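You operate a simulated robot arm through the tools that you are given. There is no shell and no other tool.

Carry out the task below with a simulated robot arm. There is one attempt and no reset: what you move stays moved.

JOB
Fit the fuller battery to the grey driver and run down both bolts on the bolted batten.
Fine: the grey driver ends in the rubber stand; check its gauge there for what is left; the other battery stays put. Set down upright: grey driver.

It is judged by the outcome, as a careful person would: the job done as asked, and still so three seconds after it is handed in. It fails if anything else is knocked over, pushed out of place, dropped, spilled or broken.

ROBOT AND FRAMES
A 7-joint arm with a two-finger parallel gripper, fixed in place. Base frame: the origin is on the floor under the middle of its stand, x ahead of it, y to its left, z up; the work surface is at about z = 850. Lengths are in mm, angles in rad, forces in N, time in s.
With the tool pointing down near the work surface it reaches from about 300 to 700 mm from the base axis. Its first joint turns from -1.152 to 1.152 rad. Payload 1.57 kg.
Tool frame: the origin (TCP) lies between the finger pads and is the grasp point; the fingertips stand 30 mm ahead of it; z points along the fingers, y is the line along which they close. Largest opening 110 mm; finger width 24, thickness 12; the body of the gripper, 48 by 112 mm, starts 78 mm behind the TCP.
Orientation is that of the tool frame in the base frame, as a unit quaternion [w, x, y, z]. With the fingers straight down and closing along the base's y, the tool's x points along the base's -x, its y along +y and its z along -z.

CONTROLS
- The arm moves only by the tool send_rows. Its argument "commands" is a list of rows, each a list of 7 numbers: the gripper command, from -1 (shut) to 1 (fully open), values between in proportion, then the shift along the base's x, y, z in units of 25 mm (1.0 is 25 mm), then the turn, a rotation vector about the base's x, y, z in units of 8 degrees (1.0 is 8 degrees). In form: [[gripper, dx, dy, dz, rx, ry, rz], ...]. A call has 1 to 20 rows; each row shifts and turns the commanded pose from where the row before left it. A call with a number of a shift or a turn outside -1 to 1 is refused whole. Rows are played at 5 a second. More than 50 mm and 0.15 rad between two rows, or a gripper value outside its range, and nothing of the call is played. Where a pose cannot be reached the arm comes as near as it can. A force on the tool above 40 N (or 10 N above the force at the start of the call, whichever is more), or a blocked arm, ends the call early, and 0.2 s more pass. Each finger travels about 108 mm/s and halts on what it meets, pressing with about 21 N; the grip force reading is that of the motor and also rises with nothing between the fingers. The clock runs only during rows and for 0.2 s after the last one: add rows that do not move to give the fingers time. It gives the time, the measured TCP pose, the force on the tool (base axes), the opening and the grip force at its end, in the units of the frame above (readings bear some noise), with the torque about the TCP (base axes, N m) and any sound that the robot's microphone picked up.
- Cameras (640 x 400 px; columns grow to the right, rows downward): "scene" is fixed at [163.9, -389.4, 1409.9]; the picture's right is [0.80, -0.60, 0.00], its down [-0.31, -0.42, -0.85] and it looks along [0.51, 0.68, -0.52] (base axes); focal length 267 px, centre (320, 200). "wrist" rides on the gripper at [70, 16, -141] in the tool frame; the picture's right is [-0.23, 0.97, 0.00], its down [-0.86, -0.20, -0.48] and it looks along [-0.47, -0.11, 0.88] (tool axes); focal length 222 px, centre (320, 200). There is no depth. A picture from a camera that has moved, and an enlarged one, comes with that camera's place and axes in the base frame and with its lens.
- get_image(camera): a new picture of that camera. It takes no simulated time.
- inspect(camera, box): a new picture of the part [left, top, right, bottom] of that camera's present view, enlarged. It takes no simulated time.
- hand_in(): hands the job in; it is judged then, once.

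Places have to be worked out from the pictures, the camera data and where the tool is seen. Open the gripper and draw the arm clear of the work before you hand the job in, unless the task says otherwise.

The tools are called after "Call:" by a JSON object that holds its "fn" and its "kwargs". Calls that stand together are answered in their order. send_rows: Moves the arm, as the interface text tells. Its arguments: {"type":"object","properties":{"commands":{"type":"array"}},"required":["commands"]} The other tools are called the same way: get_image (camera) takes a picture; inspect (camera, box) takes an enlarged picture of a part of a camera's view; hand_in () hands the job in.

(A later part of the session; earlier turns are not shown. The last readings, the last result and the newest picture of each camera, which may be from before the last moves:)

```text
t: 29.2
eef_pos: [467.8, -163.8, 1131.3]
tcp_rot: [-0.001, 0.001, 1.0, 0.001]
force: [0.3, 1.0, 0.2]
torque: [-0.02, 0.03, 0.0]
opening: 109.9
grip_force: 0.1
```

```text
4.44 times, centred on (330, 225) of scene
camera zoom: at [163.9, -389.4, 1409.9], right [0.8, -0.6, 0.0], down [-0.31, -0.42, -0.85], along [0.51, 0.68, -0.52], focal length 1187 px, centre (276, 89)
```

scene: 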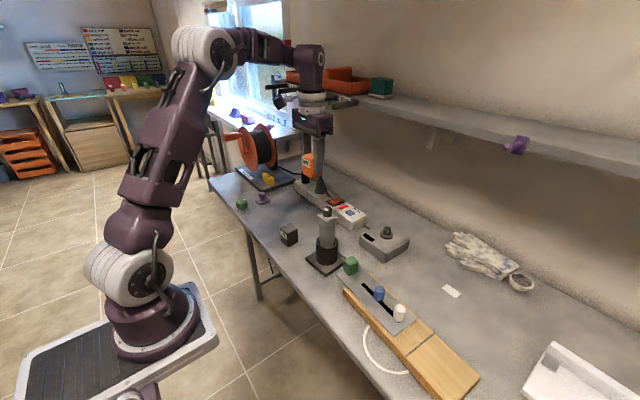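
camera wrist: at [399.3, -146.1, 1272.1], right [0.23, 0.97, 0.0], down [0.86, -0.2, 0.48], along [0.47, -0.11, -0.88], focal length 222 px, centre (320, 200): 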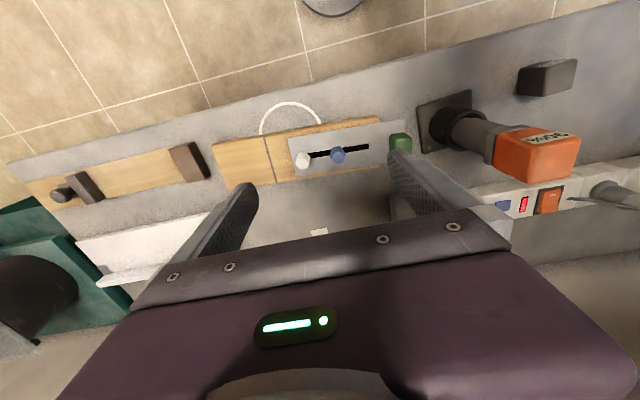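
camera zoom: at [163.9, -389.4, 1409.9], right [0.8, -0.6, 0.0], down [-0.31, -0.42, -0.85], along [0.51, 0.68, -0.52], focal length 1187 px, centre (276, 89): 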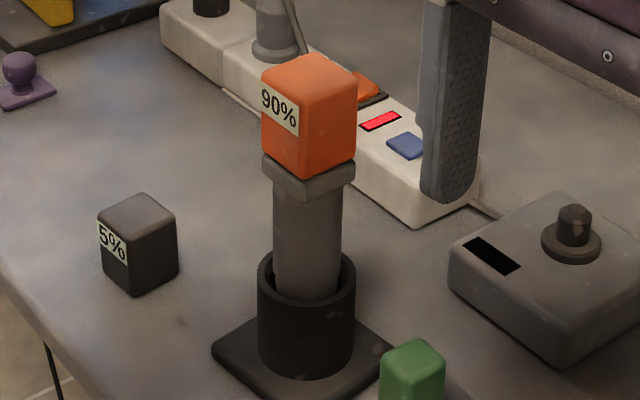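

The bolt heads come out at about (515, -142) for blue and (510.5, -202) for white, with tops near z≈920 and the plate at about 883. I'll take a closer second view to triangulate them better.

Call:
{"fn": "send_rows", "kwargs": {"commands": [[1, 0.3, -0.11, -0.95, 0, 0, 0], [1, 0.3, -0.11, -0.95, 0, 0, 0], [1, 0.3, -0.11, -0.95, 0, 0, 0], [1, 0, 0, 0, 0, 0, 0], [1, 0, 0, 0, 0, 0, 0]]}}

Call:
{"fn": "inspect", "kwargs": {"camera": "wrist", "box": [260, 110, 400, 210]}}

Call:
{"fn": "inspect", "kwargs": {"camera": "scene", "box": [365, 275, 415, 325]}}

```text
t: 30.4
eef_pos: [491.4, -172.1, 1059.4]
tcp_rot: [0.0, 0.0, 1.0, 0.001]
force: [0.2, 0.8, -0.1]
torque: [0.0, 0.03, 0.03]
opening: 109.7
grip_force: 0.1
```

```text
4.00 times, centred on (330, 160) of wrist
camera zoom: at [422.2, -155.5, 1200.3], right [0.23, 0.97, 0.0], down [0.86, -0.2, 0.48], along [0.47, -0.11, -0.88], focal length 888 px, centre (280, 360)
```

zoom: 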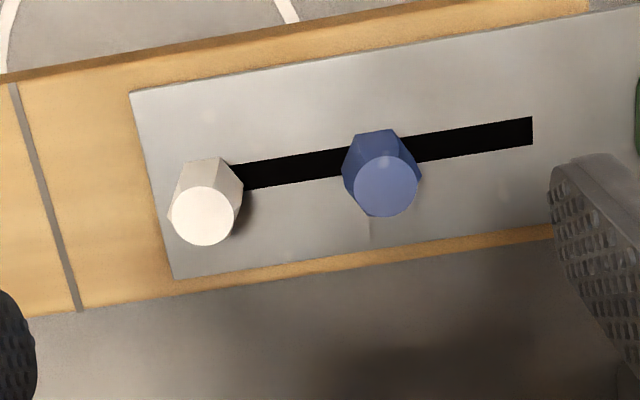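

```text
8.00 times, centred on (390, 300) of scene
camera zoom: at [163.9, -389.4, 1409.9], right [0.8, -0.6, 0.0], down [-0.31, -0.42, -0.85], along [0.51, 0.68, -0.52], focal length 2136 px, centre (-240, -600)
```

zoom: 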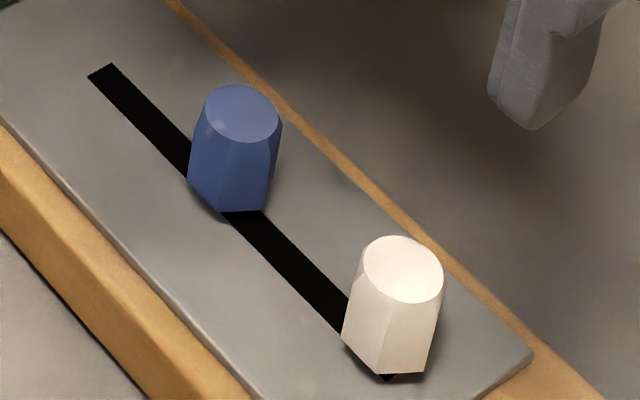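

The refined estimates are blue at (515.5, -142) and white at (511.4, -202), tops near z≈918, with the heads standing a little above the plate. I'll return above the driver to grip it.

Call:
{"fn": "send_rows", "kwargs": {"commands": [[1, 0, 0, 0.795, 0, 0, 0], [1, 0, 0, 0.795, 0, 0, 0], [1, 0, 0, 0.795, 0, 0, 0], [0.6, 0, 0, 0.795, 0, 0, 0], [0.4, 0.11, 0.913, 0, 0, 0, 0], [0.4, 0.11, 0.913, 0, 0, 0, 0], [0.4, 0.11, 0.913, 0, 0, 0, 0], [0.4, 0.11, 0.913, 0, 0, 0, 0], [0.4, 0.11, 0.913, 0, 0, 0, 0], [0.4, 0.11, 0.913, 0, 0, 0, 0], [0.4, 0.11, 0.913, 0, 0, 0, 0], [0.4, 0.11, 0.913, 0, 0, 0, 0], [0.4, 0.11, 0.913, 0, 0, 0, 0], [0.4, 0.11, 0.913, 0, 0, 0, 0], [0.4, 0, 0, -0.8, 0, 0, 0], [0.4, 0, 0, 0, 0, 0, 0], [0.4, 0, 0, 0, 0, 0, 0]]}}

Call:
{"fn": "inspect", "kwargs": {"camera": "wrist", "box": [240, 100, 400, 220]}}

Call:
{"fn": "inspect", "kwargs": {"camera": "scene", "box": [290, 130, 380, 270]}}

```text
t: 34.0
eef_pos: [518.6, 56.6, 1119.4]
tcp_rot: [0.0, 0.0, 1.0, 0.001]
force: [0.0, -0.1, -0.4]
torque: [-0.01, -0.01, -0.01]
opening: 77.0
grip_force: 0.2
```

```text
3.33 times, centred on (320, 160) of wrist
camera zoom: at [449.6, 73.2, 1260.0], right [0.23, 0.97, 0.0], down [0.86, -0.2, 0.48], along [0.47, -0.11, -0.88], focal length 740 px, centre (320, 333)
```

zoom: 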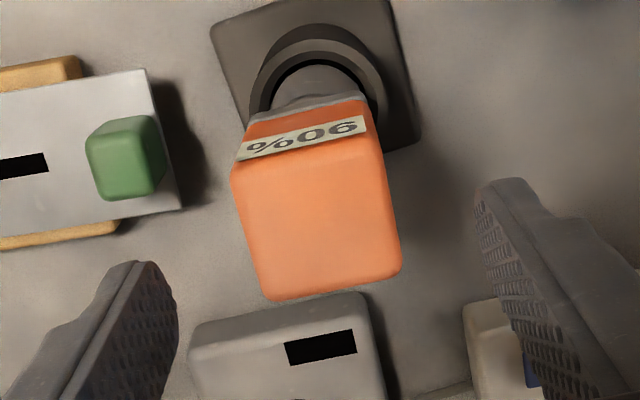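

```text
2.86 times, centred on (335, 200) of scene
camera zoom: at [163.9, -389.4, 1409.9], right [0.8, -0.6, 0.0], down [-0.31, -0.42, -0.85], along [0.51, 0.68, -0.52], focal length 763 px, centre (277, 200)
```

zoom: 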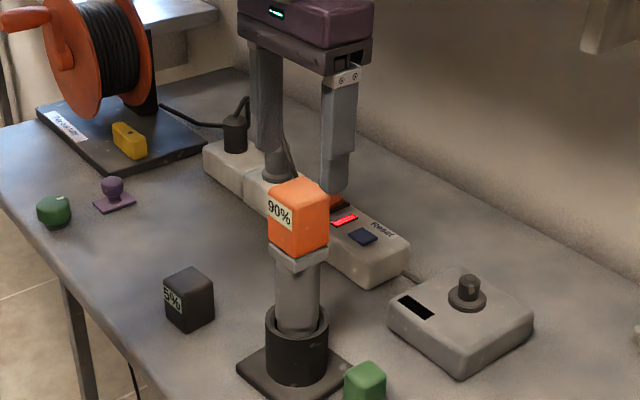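

The battery is seated and centred under the open fingers. I'll lower so the pads span the collar and battery together (TCP z≈1002), then close.

Call:
{"fn": "send_rows", "kwargs": {"commands": [[0.4, 0, 0, -0.9, 0, 0, 0], [0.4, 0, 0, -0.9, 0, 0, 0], [0.4, 0, 0, -0.9, 0, 0, 0], [0.4, 0, 0, -0.9, 0, 0, 0], [0.4, 0, 0, -0.6, 0, 0, 0], [0.4, 0, 0, -0.52, 0, 0, 0], [0.4, 0, 0, 0, 0, 0, 0]]}}

Call:
{"fn": "inspect", "kwargs": {"camera": "scene", "box": [290, 130, 380, 270]}}

Call:
{"fn": "inspect", "kwargs": {"camera": "wrist", "box": [240, 100, 400, 240]}}

```text
t: 35.6
eef_pos: [517.9, 55.8, 1001.8]
tcp_rot: [-0.001, 0.0, 1.0, 0.0]
force: [-1.0, -0.5, 0.6]
torque: [0.01, -0.01, 0.01]
opening: 77.0
grip_force: 0.0
```

```text
2.86 times, centred on (335, 200) of scene
camera zoom: at [163.9, -389.4, 1409.9], right [0.8, -0.6, 0.0], down [-0.31, -0.42, -0.85], along [0.51, 0.68, -0.52], focal length 763 px, centre (277, 200)
```

zoom: 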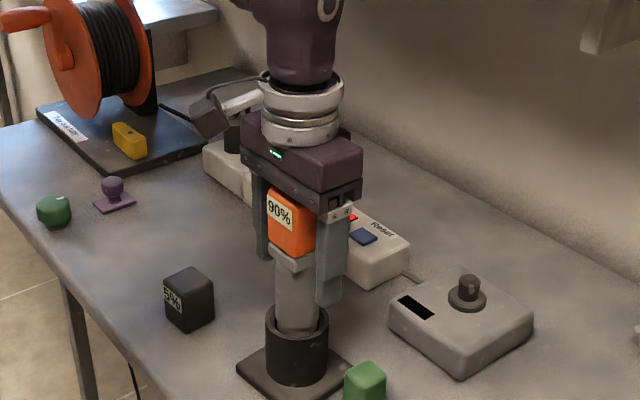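

```text
2.86 times, centred on (320, 170) of wrist
camera zoom: at [449.2, 73.3, 1141.9], right [0.23, 0.97, 0.0], down [0.86, -0.2, 0.48], along [0.47, -0.11, -0.88], focal length 635 px, centre (320, 286)
```

zoom: 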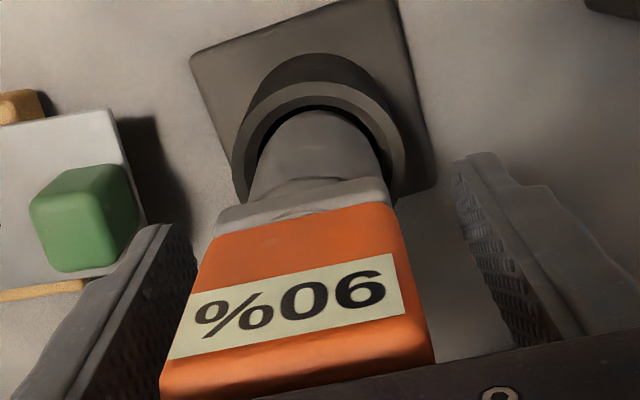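

The fingers straddle the collar and upper body with clearance below the palm. I'll close and lift a little, checking that the stand stays.

Call:
{"fn": "send_rows", "kwargs": {"commands": [[0, 0, 0, 0, 0, 0, 0], [-0.8, 0, 0, 0, 0, 0, 0], [-0.8, 0, 0, 0, 0, 0, 0], [-0.8, 0, 0, 0, 0, 0, 0], [-0.8, 0, 0, 0.2, 0, 0, 0], [-0.8, 0, 0, 0.3, 0, 0, 0], [-0.8, 0, 0, 0.3, 0, 0, 0], [-0.8, 0, 0, 0, 0, 0, 0]]}}

Call:
{"fn": "inspect", "kwargs": {"camera": "scene", "box": [290, 130, 380, 270]}}

Call:
{"fn": "inspect", "kwargs": {"camera": "wrist", "box": [240, 100, 400, 240]}}

```text
t: 37.4
eef_pos: [517.9, 55.7, 1022.3]
tcp_rot: [0.0, 0.0, 1.0, 0.0]
force: [0.5, 0.3, -1.0]
torque: [-0.01, 0.03, -0.02]
opening: 41.8
grip_force: 20.9
```

```text
2.86 times, centred on (335, 200) of scene
camera zoom: at [163.9, -389.4, 1409.9], right [0.8, -0.6, 0.0], down [-0.31, -0.42, -0.85], along [0.51, 0.68, -0.52], focal length 763 px, centre (277, 200)
```

zoom: 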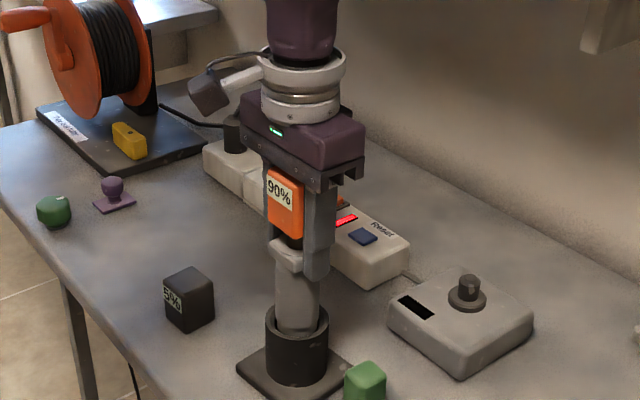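

```text
2.86 times, centred on (320, 170) of wrist
camera zoom: at [449.2, 72.7, 1162.1], right [0.23, 0.97, 0.0], down [0.86, -0.2, 0.48], along [0.47, -0.11, -0.88], focal length 635 px, centre (320, 286)
```

zoom: 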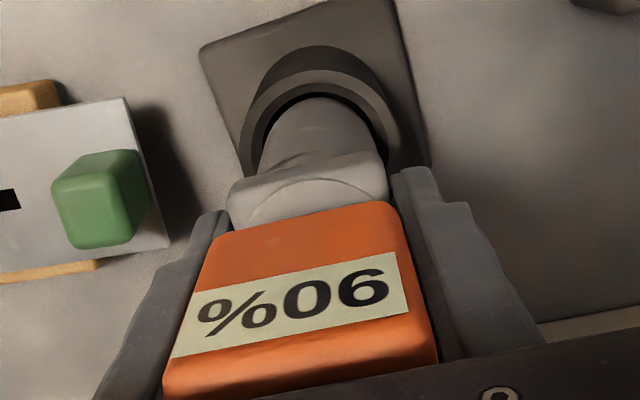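

Only the battery came up, by about 18 mm on the tang: it isn't latched and the pads gripped it rather than the collar. I'll lower it straight back onto the collar, open, and then press it home with the palm.

Call:
{"fn": "send_rows", "kwargs": {"commands": [[-0.8, 0, 0, -0.3, 0, 0, 0], [-0.8, 0, 0, -0.3, 0, 0, 0], [-0.8, 0, 0, -0.2, 0, 0, 0], [-0.8, 0, 0, 0, 0, 0, 0], [-0.2, 0, 0, 0, 0, 0, 0], [0.2, 0, 0, 0, 0, 0, 0], [0.2, 0, 0, 0, 0, 0, 0]]}}

Call:
{"fn": "inspect", "kwargs": {"camera": "scene", "box": [290, 150, 380, 270]}}

```text
t: 39.0
eef_pos: [518.4, 55.6, 1000.3]
tcp_rot: [0.0, 0.001, 1.0, 0.0]
force: [0.7, 0.1, 0.0]
torque: [0.03, 0.0, -0.02]
opening: 66.0
grip_force: 0.1
```

```text
3.33 times, centred on (335, 210) of scene
camera zoom: at [163.9, -389.4, 1409.9], right [0.8, -0.6, 0.0], down [-0.31, -0.42, -0.85], along [0.51, 0.68, -0.52], focal length 890 px, centre (270, 167)
```

zoom: 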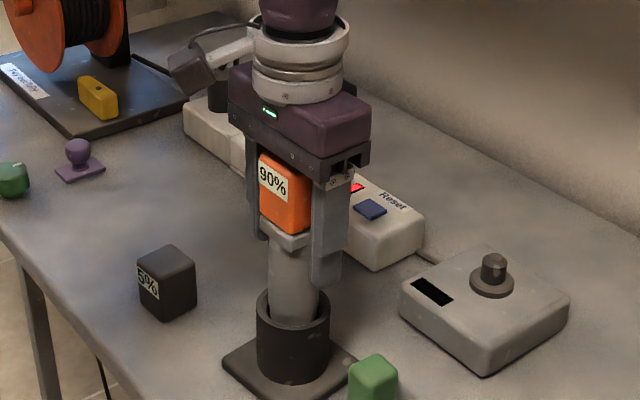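

The battery is back on the collar with the fingers open. I'll lower the palm onto it in small steps and watch for contact.

Call:
{"fn": "send_rows", "kwargs": {"commands": [[0.2, 0, 0, -0.1, 0, 0, 0], [0.2, 0, 0, -0.1, 0, 0, 0], [0.2, 0, 0, -0.1, 0, 0, 0], [0.2, 0, 0, -0.06, 0, 0, 0], [0.2, 0, 0, 0, 0, 0, 0]]}}

Call:
{"fn": "send_rows", "kwargs": {"commands": [[0.2, 0, 0, -0.06, 0, 0, 0], [0.2, 0, 0, -0.06, 0, 0, 0], [0.2, 0, 0, 0, 0, 0, 0]]}}

```text
t: 40.2
eef_pos: [518.9, 56.2, 993.0]
tcp_rot: [0.0, 0.0, 1.0, -0.001]
force: [0.2, 1.0, 0.3]
torque: [-0.01, -0.01, 0.0]
opening: 66.2
grip_force: 0.0
```

```text
t: 41.0
eef_pos: [520.1, 55.1, 992.1]
tcp_rot: [0.003, 0.0, 1.0, 0.0]
force: [-2.9, -0.1, 11.3]
torque: [-0.02, 0.01, 0.01]
opening: 65.8
grip_force: 0.1
stopped in row 3: the force on the tool passed its limit at 42 N (the readings are from after the stop); the commanded pose is now the measured one
```

The palm pressed the battery with about 42 N and the call stopped. I'll back off slightly, grip again and lift gently to test whether the driver now comes along.

Call:
{"fn": "send_rows", "kwargs": {"commands": [[0.2, 0, 0, 0.16, 0, 0, 0], [0.2, 0, 0, 0.16, 0, 0, 0], [-0.3, 0, 0, 0, 0, 0, 0], [-0.8, 0, 0, 0, 0, 0, 0], [-0.8, 0, 0, 0, 0, 0, 0], [-0.8, 0, 0, 0, 0, 0, 0]]}}

Call:
{"fn": "send_rows", "kwargs": {"commands": [[-0.8, 0, 0, 0.15, 0, 0, 0], [-0.8, 0, 0, 0.25, 0, 0, 0], [-0.8, 0, 0, 0, 0, 0, 0]]}}

Call:
{"fn": "inspect", "kwargs": {"camera": "scene", "box": [290, 150, 380, 270]}}

```text
t: 42.5
eef_pos: [520.9, 55.3, 998.1]
tcp_rot: [0.004, 0.0, 1.0, 0.0]
force: [0.0, 0.3, -0.9]
torque: [-0.01, -0.01, -0.04]
opening: 42.1
grip_force: 21.1
```

```text
t: 43.2
eef_pos: [520.3, 55.8, 1008.8]
tcp_rot: [0.003, 0.0, 1.0, 0.0]
force: [-0.2, -0.5, -2.4]
torque: [0.01, -0.01, 0.0]
opening: 42.1
grip_force: 20.9
```

```text
3.33 times, centred on (335, 210) of scene
camera zoom: at [163.9, -389.4, 1409.9], right [0.8, -0.6, 0.0], down [-0.31, -0.42, -0.85], along [0.51, 0.68, -0.52], focal length 890 px, centre (270, 167)
```

zoom: 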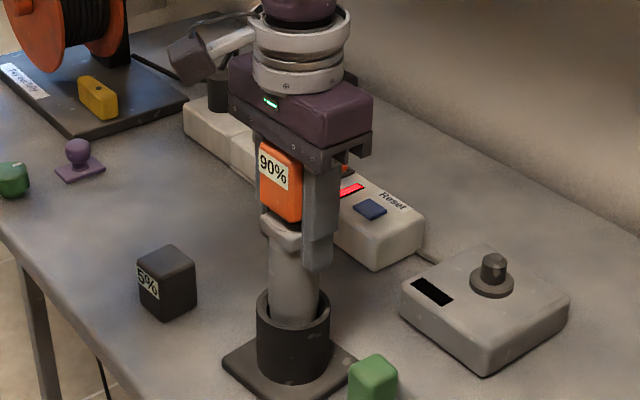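

The battery lifts freely, so it isn't latched: it just sits on the tang by gravity. The driver must therefore be held by its body, below the collar. I'll set the battery back down, release, and withdraw upward.

Call:
{"fn": "send_rows", "kwargs": {"commands": [[-0.8, 0, 0, -0.2, 0, 0, 0], [-0.8, 0, 0, -0.2, 0, 0, 0], [-0.8, 0, 0, 0, 0, 0, 0], [-0.2, 0, 0, 0, 0, 0, 0], [0.3, 0, 0, 0, 0, 0, 0], [0.3, 0, 0, 0, 0, 0, 0]]}}

Call:
{"fn": "inspect", "kwargs": {"camera": "scene", "box": [305, 180, 355, 270]}}

Call:
{"fn": "inspect", "kwargs": {"camera": "wrist", "box": [240, 100, 400, 240]}}

```text
t: 44.6
eef_pos: [520.4, 55.8, 998.8]
tcp_rot: [0.002, 0.0, 1.0, 0.001]
force: [0.2, 0.0, -0.5]
torque: [0.01, -0.03, 0.0]
opening: 71.6
grip_force: 0.0
```

```text
4.44 times, centred on (330, 225) of scene
camera zoom: at [163.9, -389.4, 1409.9], right [0.8, -0.6, 0.0], down [-0.31, -0.42, -0.85], along [0.51, 0.68, -0.52], focal length 1187 px, centre (276, 89)
```

zoom: 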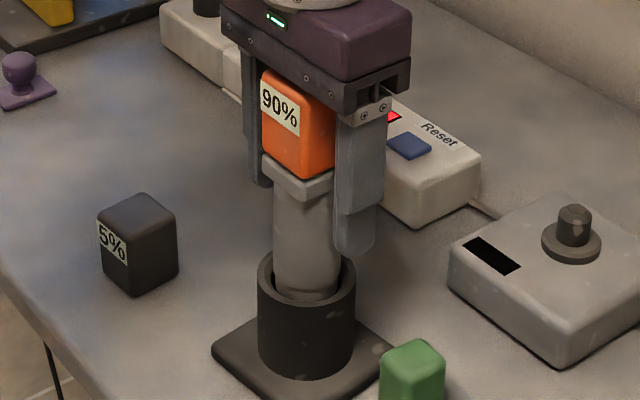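

```text
2.86 times, centred on (320, 170) of wrist
camera zoom: at [450.1, 72.5, 1139.5], right [0.23, 0.97, 0.0], down [0.85, -0.2, 0.48], along [0.47, -0.11, -0.88], focal length 635 px, centre (320, 286)
```

zoom: 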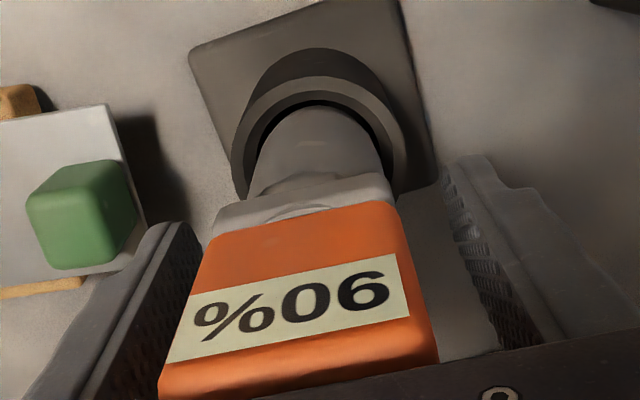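

The battery is seated again, squarely on the collar. I'll withdraw upward, pull back toward the robot and tilt the tool forward by about 70° for a side grip of the driver body.

Call:
{"fn": "send_rows", "kwargs": {"commands": [[0.3, 0, 0, 0.5, 0, 0, 0], [0.3, 0, 0, 0.9, 0, 0, 0], [0.3, 0, 0, 0.9, 0, 0, 0], [0.3, 0, 0, 0.9, 0, 0, 0], [0.3, 0, 0, 0.9, 0, 0, 0], [0.3, 0, 0, 0.9, 0, 0, 0], [0.3, -0.8, 0, 0, 0, 0, 0], [0.3, -0.8, 0, 0, 0, 0, 0], [0.3, -0.8, 0, 0, 0, -0.97, 0], [0.3, -0.8, 0, 0, 0, -0.97, 0], [0.3, -0.8, 0, 0, 0, -0.97, 0], [0.3, -0.8, 0, 0, 0, -0.97, 0], [0.3, 0, 0, 0, 0, 0, 0], [0.3, 0, 0, 0, 0, 0, 0]]}}

Call:
{"fn": "get_image", "kwargs": {"camera": "scene"}}

Call:
{"fn": "get_image", "kwargs": {"camera": "wrist"}}

```text
t: 47.6
eef_pos: [399.4, 56.6, 1125.3]
tcp_rot: [0.27, 0.0, 0.963, 0.0]
force: [0.2, 0.1, -0.3]
torque: [-0.01, -0.03, 0.03]
opening: 71.6
grip_force: 0.0
```

```text
taken
```

scene: 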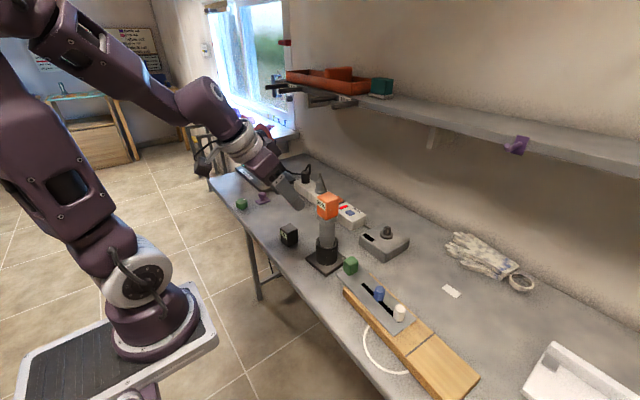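

```text
taken
camera wrist: at [266.5, 72.6, 1208.1], right [0.19, 0.97, 0.12], down [0.48, -0.2, 0.85], along [0.85, -0.11, -0.51], focal length 222 px, centre (320, 200)
```

wrist: 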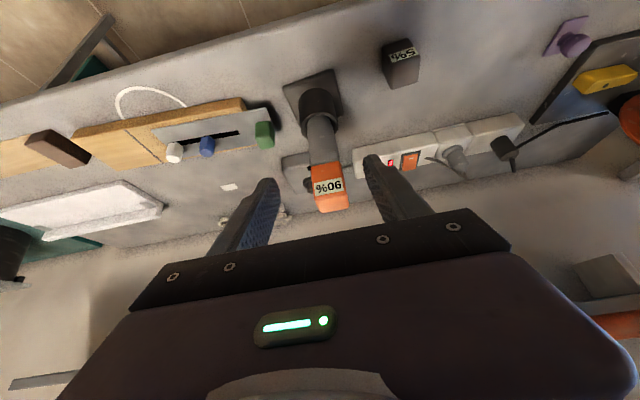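

The tilt works well so far, at 31°. I'll continue tilting to about 70° in the same place.

Call:
{"fn": "send_rows", "kwargs": {"commands": [[0.3, 0, 0, 0, 0, -0.98, 0], [0.3, 0, 0, 0, 0, -0.98, 0], [0.3, 0, 0, 0, 0, -0.98, 0], [0.3, 0, 0, 0, 0, -0.98, 0], [0.3, 0, 0, 0, 0, -0.98, 0], [0.3, 0, 0, 0, 0, 0, 0], [0.3, 0, 0, 0, 0, 0, 0]]}}

Call:
{"fn": "get_image", "kwargs": {"camera": "scene"}}

Call:
{"fn": "get_image", "kwargs": {"camera": "wrist"}}

```text
t: 49.2
eef_pos: [405.0, 74.0, 1165.8]
tcp_rot: [0.491, -0.014, 0.869, 0.057]
force: [-0.9, 0.2, 0.6]
torque: [-0.02, -0.02, 0.01]
opening: 71.5
grip_force: 0.0
out of reach, approached as far as the arm can: row 1, 4, 5
```

```text
taken
```

scene: 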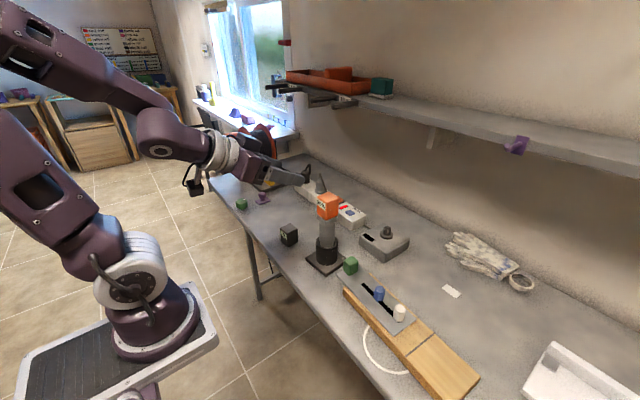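

```text
taken
camera wrist: at [248.0, 76.7, 1178.2], right [0.04, 0.96, 0.28], down [0.05, -0.28, 0.96], along [1.0, -0.03, -0.06], focal length 222 px, centre (320, 200)
```

wrist: 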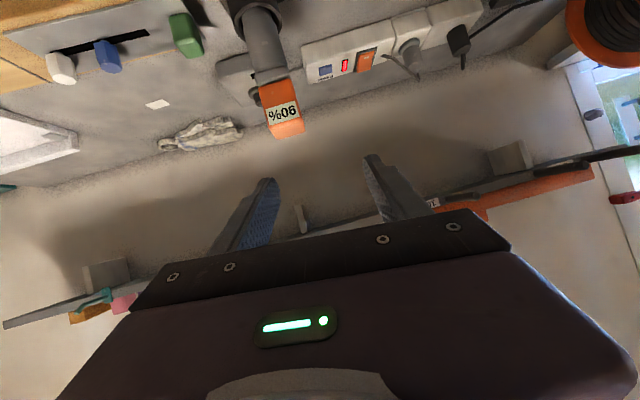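

The arm folds out of reach at 70° forward tilt, so a grip from the robot side isn't possible. I'll undo this tilt and try a sideways approach instead, with the hand on the +y side of the driver.

Call:
{"fn": "send_rows", "kwargs": {"commands": [[0.3, 0, 0, 0, 0, 0.98, 0], [0.3, 0, 0, 0, 0, 0.98, 0], [0.3, 0, 0, 0, 0, 0.98, 0], [0.3, 0, 0, 0, 0, 0, 0]]}}

```text
t: 50.2
eef_pos: [404.8, 73.6, 1164.9]
tcp_rot: [0.303, -0.002, 0.951, 0.058]
force: [0.1, 0.4, -0.1]
torque: [0.03, 0.0, 0.05]
opening: 71.5
grip_force: 0.0
```

The commanded pose was clamped to what was reached, so I'll correct the orientation back to straight down. At the same time I'll move to the +y side, clear of the driver.

Call:
{"fn": "send_rows", "kwargs": {"commands": [[0.3, 0, 0.77, 0, -0.169, 0.884, -0.006], [0.3, 0.914, 0.77, -0.1, -0.169, 0.884, -0.006], [0.3, 0.914, 0.77, -0.3, -0.169, 0.884, -0.006], [0.3, 0.914, 0.77, -0.3, -0.169, 0.884, -0.006], [0.3, 0.914, 0.77, -0.3, -0.169, 0.884, -0.006], [0.3, 0.914, 0, -0.3, 0, 0, 0], [0.3, 0, 0, 0, 0, 0, 0], [0.3, 0, 0, 0, 0, 0, 0]]}}

```text
t: 52.0
eef_pos: [521.8, 169.1, 1131.3]
tcp_rot: [0.001, 0.0, 1.0, 0.0]
force: [0.2, -0.1, -0.3]
torque: [0.01, 0.02, -0.01]
opening: 71.5
grip_force: 0.1
```

Back to vertical at (521, 169, 1131). Next I'll yaw +90° so the fingers close along x.

Call:
{"fn": "send_rows", "kwargs": {"commands": [[0.3, 0, 0, 0, 0, 0, 0.9375], [0.3, 0, 0, 0, 0, 0, 0.9375], [0.3, 0, 0, 0, 0, 0, 0.9375], [0.3, 0, 0, 0, 0, 0, 0.9375], [0.3, 0, 0, 0, 0, 0, 0.9375], [0.3, 0, 0, 0, 0, 0, 0.9375], [0.3, 0, 0, 0, 0, 0, 0.9375], [0.3, 0, 0, 0, 0, 0, 0.9375], [0.3, 0, 0, 0, 0, 0, 0.9375], [0.3, 0, 0, 0, 0, 0, 0.9375], [0.3, 0, 0, 0, 0, 0, 0.9375], [0.3, 0, 0, 0, 0, 0, 0.9375], [0.3, 0, 0, 0, 0, 0, 0]]}}

Call:
{"fn": "send_rows", "kwargs": {"commands": [[0.3, 0, 0, 0, -0.9, 0, 0], [0.3, 0, 0, 0, -0.9, 0, 0], [0.3, 0, 0, 0, -0.9, 0, 0], [0.3, 0, 0, 0, -0.9, 0, 0], [0.3, 0, 0, 0, 0, 0, 0]]}}

Call:
{"fn": "get_image", "kwargs": {"camera": "scene"}}

```text
t: 54.9
eef_pos: [519.6, 170.6, 1133.0]
tcp_rot: [0.0, 0.709, -0.706, 0.0]
force: [1.0, 0.5, -0.4]
torque: [0.01, -0.03, 0.03]
opening: 71.1
grip_force: 0.1
```

```text
t: 56.0
eef_pos: [519.9, 169.9, 1132.8]
tcp_rot: [-0.177, -0.685, 0.685, -0.177]
force: [0.4, -0.5, -0.4]
torque: [-0.01, -0.01, 0.0]
opening: 71.5
grip_force: 0.1
```

```text
taken
```

scene: 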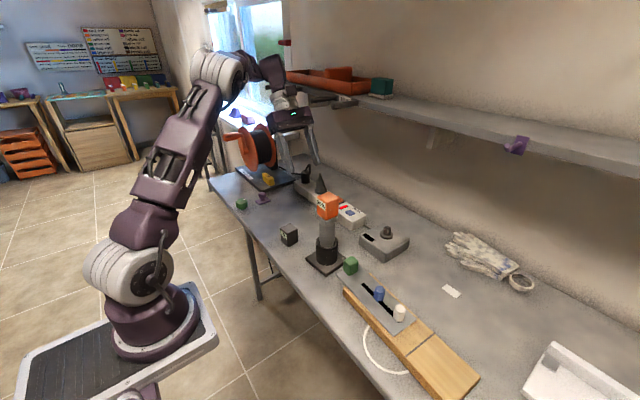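

The sideways tilt reaches 29° with no trouble. I'll continue in the same direction.

Call:
{"fn": "send_rows", "kwargs": {"commands": [[0.3, 0, 0, 0, -0.9, 0, 0], [0.3, 0, 0, 0, -0.9, 0, 0], [0.3, 0, 0, 0, -0.9, 0, 0], [0.3, 0, 0, 0, 0, 0, 0]]}}

Call:
{"fn": "send_rows", "kwargs": {"commands": [[0.3, 0, 0, 0, -0.9, 0, 0], [0.3, 0, 0, 0, -0.85, 0, 0], [0.3, 0, 0, 0, 0, 0, 0]]}}

Call:
{"fn": "get_image", "kwargs": {"camera": "scene"}}

Call:
{"fn": "get_image", "kwargs": {"camera": "wrist"}}

```text
t: 57.0
eef_pos: [520.1, 170.3, 1131.9]
tcp_rot: [-0.301, -0.639, 0.64, -0.3]
force: [-0.6, 0.2, 0.3]
torque: [-0.03, -0.01, 0.02]
opening: 71.5
grip_force: 0.1
```

```text
t: 57.9
eef_pos: [519.4, 168.3, 1131.6]
tcp_rot: [-0.377, -0.598, 0.598, -0.376]
force: [0.4, -1.1, 0.6]
torque: [0.03, -0.03, 0.01]
opening: 71.6
grip_force: 0.1
```

```text
taken
```

scene: 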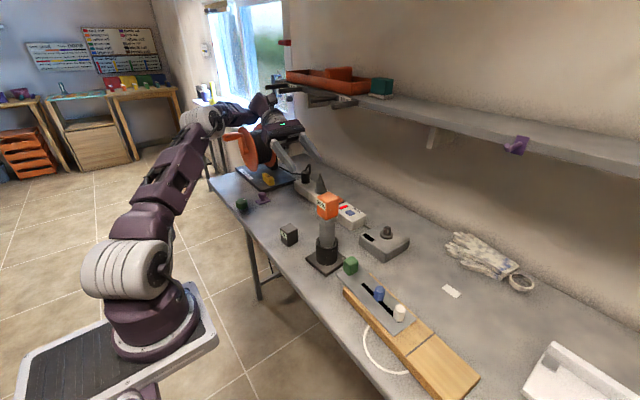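

```text
taken
camera wrist: at [504.2, 268.0, 1255.2], right [-0.97, 0.1, -0.2], down [0.2, 0.8, -0.56], along [0.11, -0.59, -0.8], focal length 222 px, centre (320, 200)
```

wrist: 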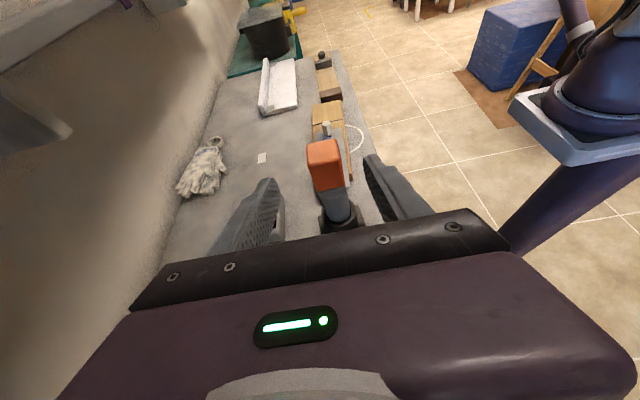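

The sideways tilt now reads about 64° and the driver is centred between the fingers in the wrist view. I'll lower on the +y side to z≈973, at the free part of the driver body.

Call:
{"fn": "send_rows", "kwargs": {"commands": [[0.6, 0, 0, -0.9, 0, 0, 0], [0.6, 0, 0, -0.9, 0, 0, 0], [0.6, 0, 0, -0.9, 0, 0, 0], [0.6, 0, 0, -0.9, 0, 0, 0], [0.6, 0, 0, -0.9, 0, 0, 0], [0.6, 0, 0, -0.9, 0, 0, 0], [0.6, 0, 0, -0.9, 0, 0, 0], [0.6, 0, 0, 0, 0, 0, 0], [0.6, 0, 0, 0, 0, 0, 0]]}}

Call:
{"fn": "get_image", "kwargs": {"camera": "scene"}}

Call:
{"fn": "get_image", "kwargs": {"camera": "wrist"}}

Call:
{"fn": "inspect", "kwargs": {"camera": "scene", "box": [260, 130, 380, 270]}}

```text
t: 59.9
eef_pos: [520.2, 169.5, 974.6]
tcp_rot: [0.376, 0.599, -0.598, 0.377]
force: [0.3, 0.6, -0.6]
torque: [0.02, -0.04, -0.02]
opening: 88.1
grip_force: 0.0
```

```text
taken
```

scene: 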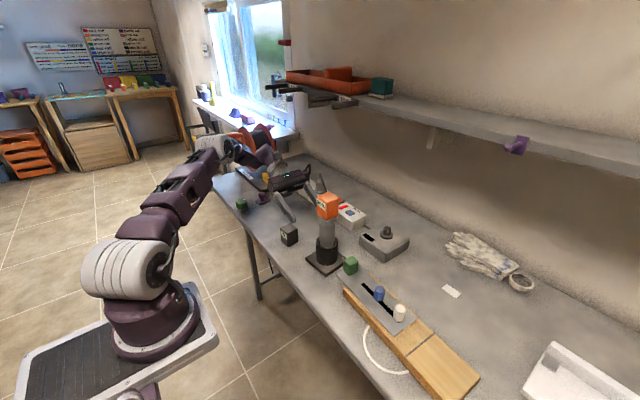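

```text
taken
camera wrist: at [504.6, 267.5, 1097.6], right [-0.97, 0.1, -0.2], down [0.2, 0.8, -0.56], along [0.11, -0.59, -0.8], focal length 222 px, centre (320, 200)
```

wrist: 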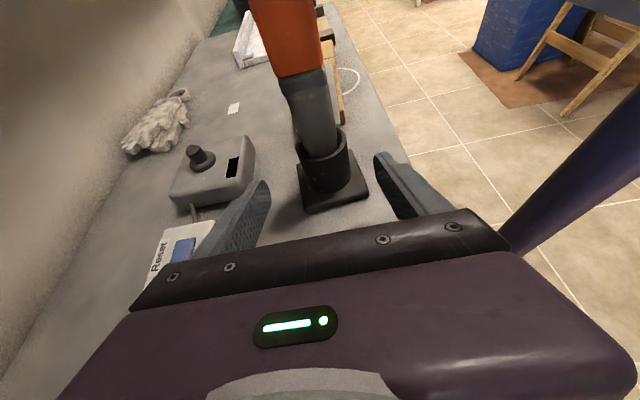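

```text
2.86 times, centred on (320, 200) of scene
camera zoom: at [163.9, -389.4, 1409.9], right [0.8, -0.6, 0.0], down [-0.31, -0.42, -0.85], along [0.51, 0.68, -0.52], focal length 763 px, centre (320, 200)
```

zoom: 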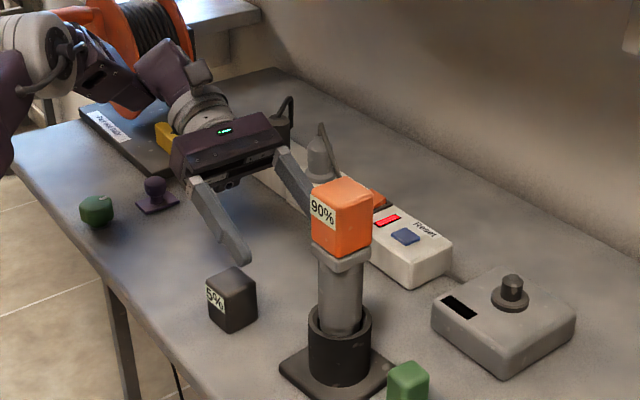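

The driver body is centred between the fingers in the wrist view, and the arm is clear of its neighbours. I'll advance along -y to bring the fingers around the body.

Call:
{"fn": "send_rows", "kwargs": {"commands": [[0.6, 0, -0.65, 0, 0, 0, 0], [0.6, 0, -0.65, 0, 0, 0, 0], [0.6, 0, -0.65, 0, 0, 0, 0], [0.6, 0, -0.65, 0, 0, 0, 0], [0.6, 0, -0.65, 0, 0, 0, 0], [0.6, 0, -0.65, 0, 0, 0, 0], [0.6, 0, -0.64, 0, 0, 0, 0], [0.6, 0, 0, 0, 0, 0, 0], [0.6, 0, 0, 0, 0, 0, 0]]}}

Call:
{"fn": "inspect", "kwargs": {"camera": "scene", "box": [280, 160, 380, 280]}}

Call:
{"fn": "get_image", "kwargs": {"camera": "wrist"}}

```text
t: 61.9
eef_pos: [520.6, 56.1, 974.8]
tcp_rot: [0.376, 0.599, -0.598, 0.377]
force: [-0.4, 0.2, 0.4]
torque: [-0.01, 0.01, 0.02]
opening: 88.3
grip_force: 0.1
```

```text
3.33 times, centred on (330, 220) of scene
camera zoom: at [163.9, -389.4, 1409.9], right [0.8, -0.6, 0.0], down [-0.31, -0.42, -0.85], along [0.51, 0.68, -0.52], focal length 890 px, centre (287, 133)
```

zoom: 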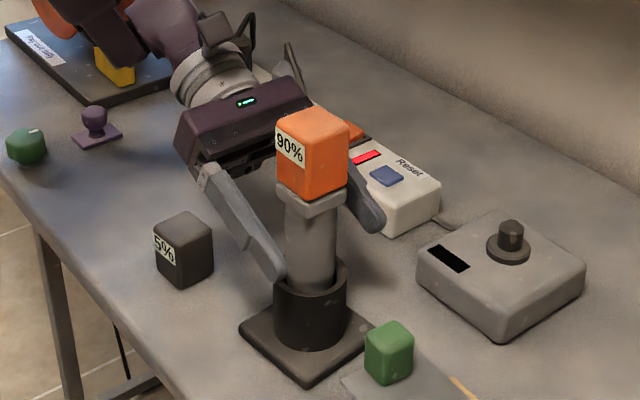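

```text
taken
camera wrist: at [504.7, 154.0, 1097.6], right [-0.97, 0.1, -0.2], down [0.2, 0.8, -0.56], along [0.11, -0.59, -0.8], focal length 222 px, centre (320, 200)
```

wrist: 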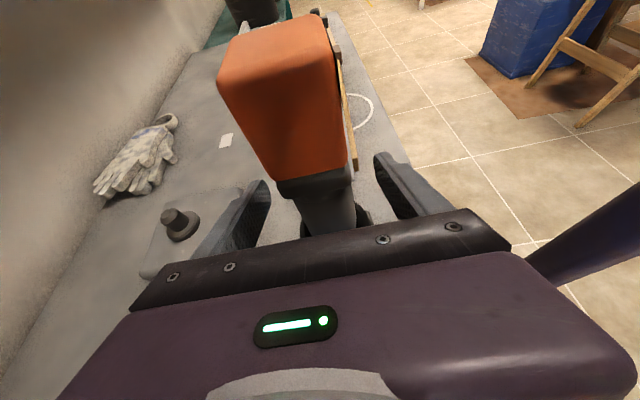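

The fingers straddle the body below the collar, with the battery clear above. I'll close on it.

Call:
{"fn": "send_rows", "kwargs": {"commands": [[0, 0, 0, 0, 0, 0, 0], [-0.5, 0, 0, 0, 0, 0, 0], [-0.9, 0, 0, 0, 0, 0, 0], [-0.9, 0, 0, 0, 0, 0, 0], [-0.9, 0, 0, 0, 0, 0, 0]]}}

Call:
{"fn": "inspect", "kwargs": {"camera": "scene", "box": [280, 160, 380, 280]}}

Call:
{"fn": "inspect", "kwargs": {"camera": "wrist", "box": [220, 60, 420, 240]}}

```text
t: 63.0
eef_pos: [519.9, 55.4, 974.3]
tcp_rot: [-0.377, -0.598, 0.599, -0.376]
force: [-7.5, -0.8, 5.7]
torque: [-0.07, 0.55, -0.04]
opening: 40.9
grip_force: 21.6
```

```text
3.33 times, centred on (330, 220) of scene
camera zoom: at [163.6, -389.4, 1409.9], right [0.8, -0.6, 0.0], down [-0.31, -0.42, -0.85], along [0.51, 0.68, -0.52], focal length 890 px, centre (287, 133)
```

zoom: 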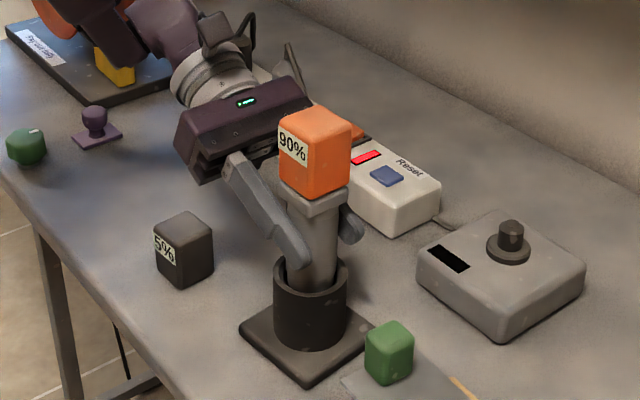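

```text
2.22 times, centred on (320, 150) of wrist
camera zoom: at [504.4, 154.0, 1097.7], right [-0.97, 0.1, -0.2], down [0.2, 0.8, -0.56], along [0.11, -0.59, -0.8], focal length 494 px, centre (320, 311)
```

zoom: 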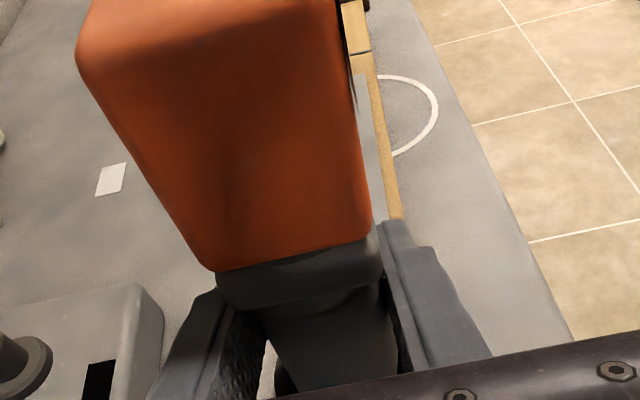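

The grip reads 40.9 mm, but there's a -7.5 N x reaction: the tool is pushing the driver against the tube wall. I'll shift slightly toward -x to relieve it.

Call:
{"fn": "send_rows", "kwargs": {"commands": [[-0.9, -0.06, 0, 0, 0, 0, 0], [-0.9, 0, 0, 0, 0, 0, 0]]}}

```text
t: 63.6
eef_pos: [518.9, 55.9, 975.0]
tcp_rot: [0.376, 0.599, -0.599, 0.377]
force: [1.6, -2.1, 0.2]
torque: [-0.23, -0.32, -0.02]
opening: 40.7
grip_force: 21.1
```

The lateral force is nearly gone. I'll lift slowly by 10 mm and read the load.

Call:
{"fn": "send_rows", "kwargs": {"commands": [[-0.9, 0.015, 0, 0.1, 0, 0, 0], [-0.9, 0, 0, 0.15, 0, 0, 0], [-0.9, 0, 0, 0.15, 0, 0, 0], [-0.9, 0, 0, 0, 0, 0, 0]]}}

Call:
{"fn": "inspect", "kwargs": {"camera": "scene", "box": [280, 160, 380, 280]}}

```text
t: 64.7
eef_pos: [521.1, 56.0, 985.4]
tcp_rot: [0.377, 0.599, -0.598, 0.377]
force: [-0.7, -0.2, -5.9]
torque: [0.03, 0.0, -0.02]
opening: 40.5
grip_force: 21.0
```

```text
3.33 times, centred on (330, 220) of scene
camera zoom: at [164.0, -389.4, 1409.9], right [0.8, -0.6, 0.0], down [-0.31, -0.42, -0.85], along [0.51, 0.68, -0.52], focal length 890 px, centre (287, 133)
```

zoom: 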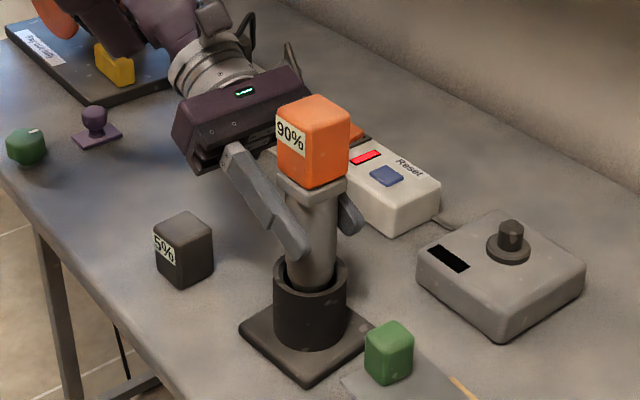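

The driver lifts with about 6 N of load and the battery stays on. I'll keep lifting smoothly until its nose clears the stand, then look at it.

Call:
{"fn": "send_rows", "kwargs": {"commands": [[-0.9, 0, 0, 0.3, 0, 0, 0], [-0.9, 0, 0, 0.5, 0, 0, 0], [-0.9, 0, 0, 0.5, 0, 0, 0], [-0.9, 0, 0, 0.5, 0, 0, 0], [-0.9, 0, 0, 0.5, 0, 0, 0], [-0.9, 0, 0, 0.5, 0, 0, 0], [-0.9, 0, 0, 0.3, 0, 0, 0], [-0.9, 0, 0, 0.2, 0, 0, 0], [-0.9, 0, 0, 0, 0, 0, 0]]}}

Call:
{"fn": "inspect", "kwargs": {"camera": "scene", "box": [280, 140, 380, 280]}}

Call:
{"fn": "get_image", "kwargs": {"camera": "scene"}}

Call:
{"fn": "get_image", "kwargs": {"camera": "wrist"}}

```text
t: 66.7
eef_pos: [519.0, 55.2, 1067.5]
tcp_rot: [-0.377, -0.598, 0.599, -0.376]
force: [-1.1, 0.5, -5.5]
torque: [-0.01, -0.02, 0.01]
opening: 40.6
grip_force: 20.9
```

```text
2.86 times, centred on (330, 210) of scene
camera zoom: at [164.0, -389.4, 1409.9], right [0.8, -0.6, 0.0], down [-0.31, -0.42, -0.85], along [0.51, 0.68, -0.52], focal length 763 px, centre (291, 171)
```

zoom: 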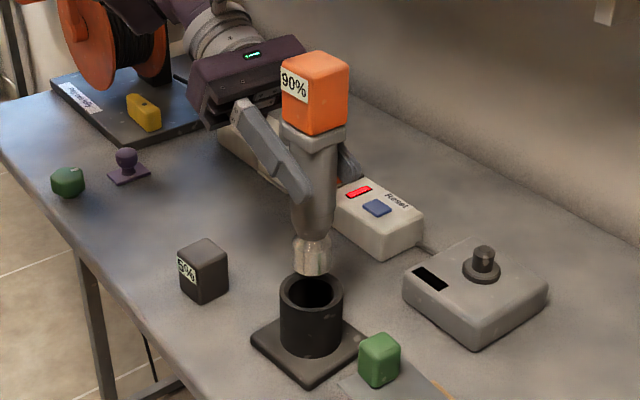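

```text
taken
```

scene: 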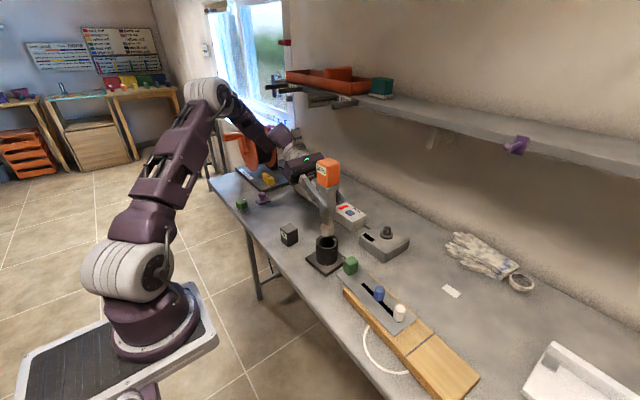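

```text
taken
camera wrist: at [503.2, 154.5, 1190.9], right [-0.97, 0.1, -0.2], down [0.2, 0.8, -0.56], along [0.11, -0.59, -0.8], focal length 222 px, centre (320, 200)
```

wrist: 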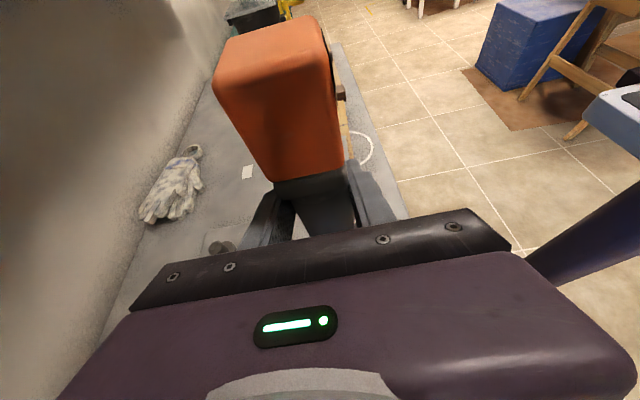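

The driver is out of the stand and its socket nose is visible. I'll zoom in on it.

Call:
{"fn": "inspect", "kwargs": {"camera": "scene", "box": [310, 180, 350, 240]}}

Call:
{"fn": "inspect", "kwargs": {"camera": "scene", "box": [300, 150, 360, 250]}}

```text
6.67 times, centred on (330, 210) of scene
camera zoom: at [164.0, -389.4, 1409.9], right [0.8, -0.6, 0.0], down [-0.31, -0.42, -0.85], along [0.51, 0.68, -0.52], focal length 1780 px, centre (253, 133)
```

zoom: 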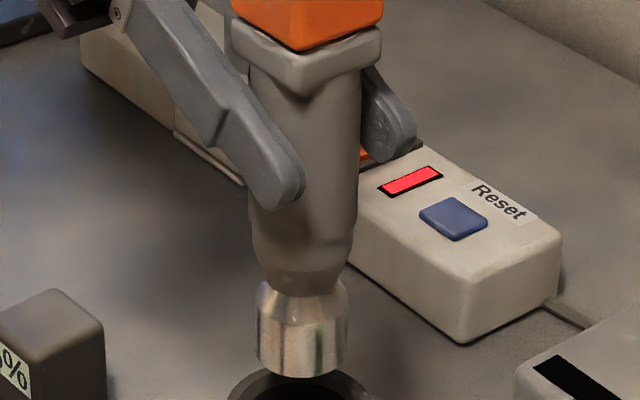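

```text
4.00 times, centred on (330, 200) of scene
camera zoom: at [164.0, -389.4, 1409.9], right [0.8, -0.6, 0.0], down [-0.31, -0.42, -0.85], along [0.51, 0.68, -0.52], focal length 1068 px, centre (280, 200)
```

zoom: 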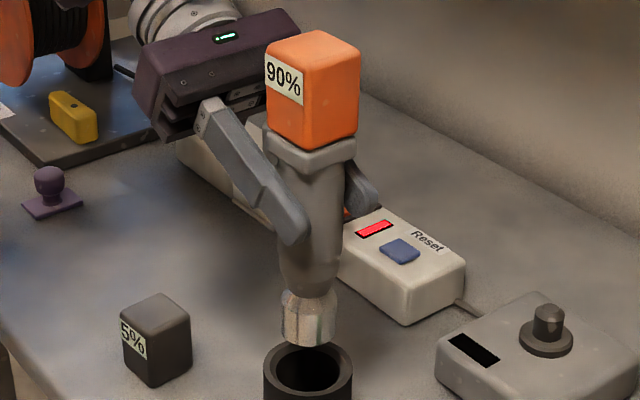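

The socket nose hangs vertically, about 113 mm below the TCP. I'll raise slightly and carry the driver over to just above the blue bolt at about (517, -142).

Call:
{"fn": "send_rows", "kwargs": {"commands": [[-0.9, 0, 0, 0.3, 0, 0, 0], [-0.9, 0, -0.2, 0.3, 0, 0, 0], [-0.9, 0, -0.5, 0, 0, 0, 0], [-0.9, -0.02, -0.8, 0, 0, 0, 0], [-0.9, -0.02, -0.9, 0, 0, 0, 0], [-0.9, -0.02, -0.9, 0, 0, 0, 0], [-0.9, -0.02, -0.9, 0, 0, 0, 0], [-0.9, -0.02, -0.9, 0, 0, 0, 0], [-0.9, -0.01, -0.9, 0, 0, 0, 0], [-0.9, 0, -0.9, 0, 0, 0, 0], [-0.9, 0, -0.6, 0, 0, 0, 0], [-0.9, 0, -0.3, 0, 0, 0, 0], [-0.9, 0, -0.11, 0, 0, 0, 0], [-0.9, 0, 0, 0, 0, 0, 0], [-0.9, 0, 0, 0, 0, 0, 0]]}}

Call:
{"fn": "get_image", "kwargs": {"camera": "scene"}}

Call:
{"fn": "inspect", "kwargs": {"camera": "scene", "box": [340, 230, 420, 330]}}

Call:
{"fn": "get_image", "kwargs": {"camera": "wrist"}}

```text
t: 69.8
eef_pos: [516.6, -141.0, 1082.1]
tcp_rot: [-0.377, -0.598, 0.598, -0.377]
force: [-1.0, 0.7, -5.9]
torque: [0.02, -0.04, -0.02]
opening: 40.6
grip_force: 21.0
```

```text
taken
```

scene: 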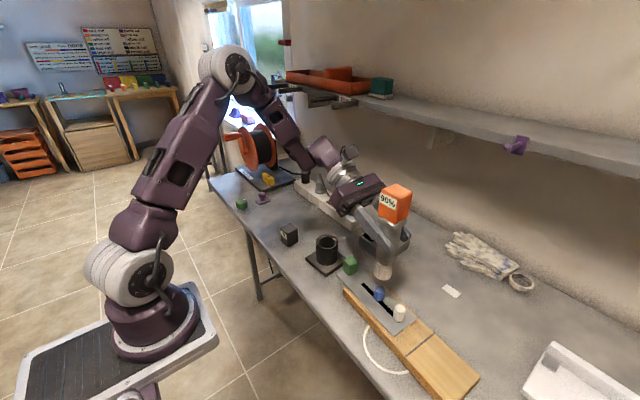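

```text
4.00 times, centred on (380, 280) of scene
camera zoom: at [164.0, -389.4, 1409.9], right [0.8, -0.6, 0.0], down [-0.31, -0.42, -0.85], along [0.51, 0.68, -0.52], focal length 1068 px, centre (80, -120)
```

zoom: 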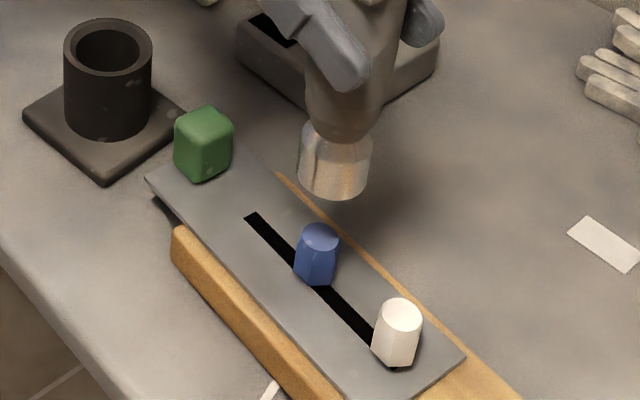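

```text
taken
camera wrist: at [500.2, -43.6, 1206.0], right [-0.97, 0.1, -0.2], down [0.2, 0.8, -0.56], along [0.11, -0.59, -0.8], focal length 222 px, centre (320, 200)
```

wrist: 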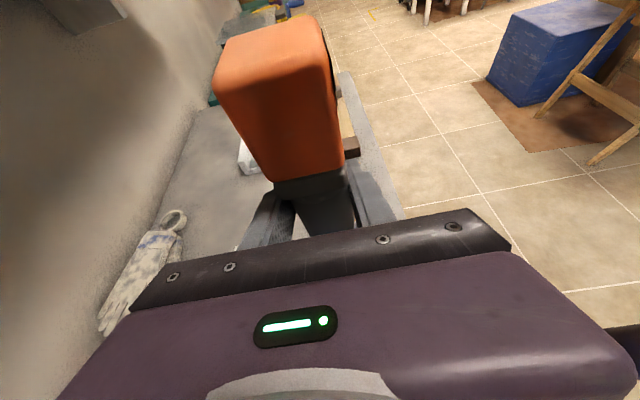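

The nose is close to being over the blue bolt. I'll zoom in hard on both to compare their columns and rows precisely.

Call:
{"fn": "inspect", "kwargs": {"camera": "scene", "box": [365, 255, 415, 305]}}

```text
8.00 times, centred on (390, 280) of scene
camera zoom: at [164.0, -389.4, 1409.9], right [0.8, -0.6, 0.0], down [-0.31, -0.42, -0.85], along [0.51, 0.68, -0.52], focal length 2136 px, centre (-240, -440)
```

zoom: 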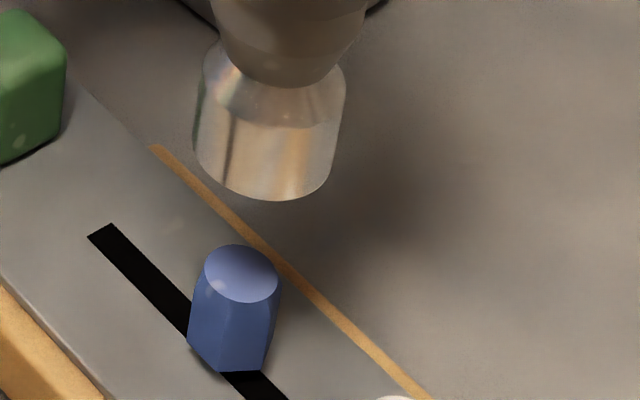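

Comparing the two, the nose and bolt agree to a fraction of a millimetre across the view, and their y values agree within about 1 mm. I'll lower to just above the head and re-check.

Call:
{"fn": "send_rows", "kwargs": {"commands": [[-0.9, 0, 0, -0.4, 0, 0, 0], [-0.9, 0, 0, -0.5, 0, 0, 0], [-0.9, 0, 0, -0.4, 0, 0, 0], [-0.9, 0, 0, -0.1, 0, 0, 0], [-0.9, 0, 0, 0, 0, 0, 0]]}}

Call:
{"fn": "inspect", "kwargs": {"camera": "scene", "box": [355, 265, 405, 315]}}

```text
t: 71.0
eef_pos: [516.2, -140.6, 1047.5]
tcp_rot: [-0.377, -0.598, 0.599, -0.377]
force: [0.1, -0.2, -5.7]
torque: [0.01, 0.01, -0.01]
opening: 40.6
grip_force: 21.2
```

```text
8.00 times, centred on (380, 290) of scene
camera zoom: at [164.0, -389.4, 1409.9], right [0.8, -0.6, 0.0], down [-0.31, -0.42, -0.85], along [0.51, 0.68, -0.52], focal length 2136 px, centre (-160, -520)
```

zoom: 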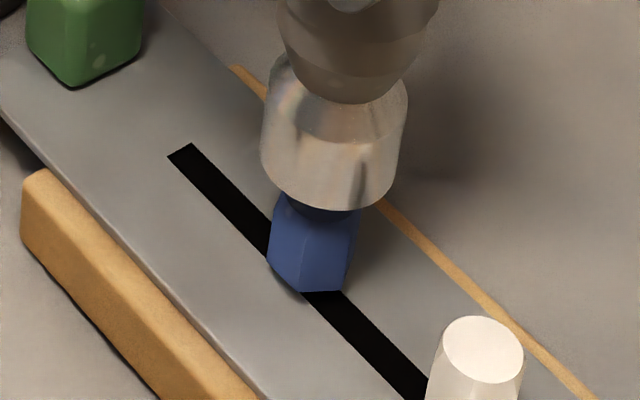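

The nose is about 6 mm above the blue head and about 1 mm to the right of it. I'll correct by 1 mm and go down in 2 mm steps, watching force and sound.

Call:
{"fn": "send_rows", "kwargs": {"commands": [[-0.9, -0.04, -0.01, 0, 0, 0, 0], [-0.9, 0, 0, -0.08, 0, 0, 0], [-0.9, 0, 0, -0.08, 0, 0, 0], [-0.9, 0, 0, -0.08, 0, 0, 0], [-0.9, 0, 0, -0.08, 0, 0, 0], [-0.9, 0, 0, 0, 0, 0, 0]]}}

Call:
{"fn": "inspect", "kwargs": {"camera": "scene", "box": [355, 265, 405, 315]}}

```text
t: 72.5
eef_pos: [515.3, -143.5, 1039.7]
tcp_rot: [-0.377, -0.598, 0.599, -0.377]
force: [-0.2, 0.0, -6.1]
torque: [0.01, -0.03, 0.0]
opening: 40.7
grip_force: 21.1
```

```text
8.00 times, centred on (380, 290) of scene
camera zoom: at [164.0, -389.4, 1409.9], right [0.8, -0.6, 0.0], down [-0.31, -0.42, -0.85], along [0.51, 0.68, -0.52], focal length 2136 px, centre (-160, -520)
```

zoom: 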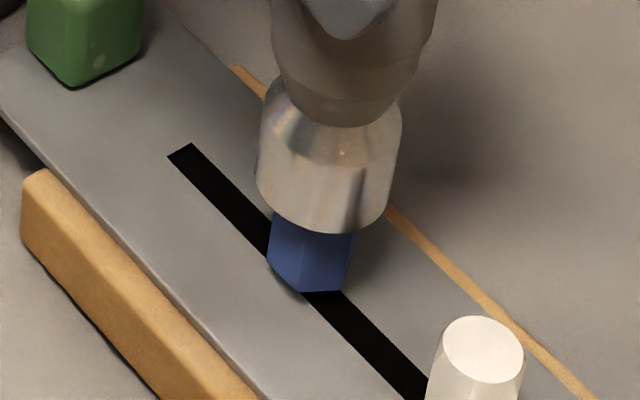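

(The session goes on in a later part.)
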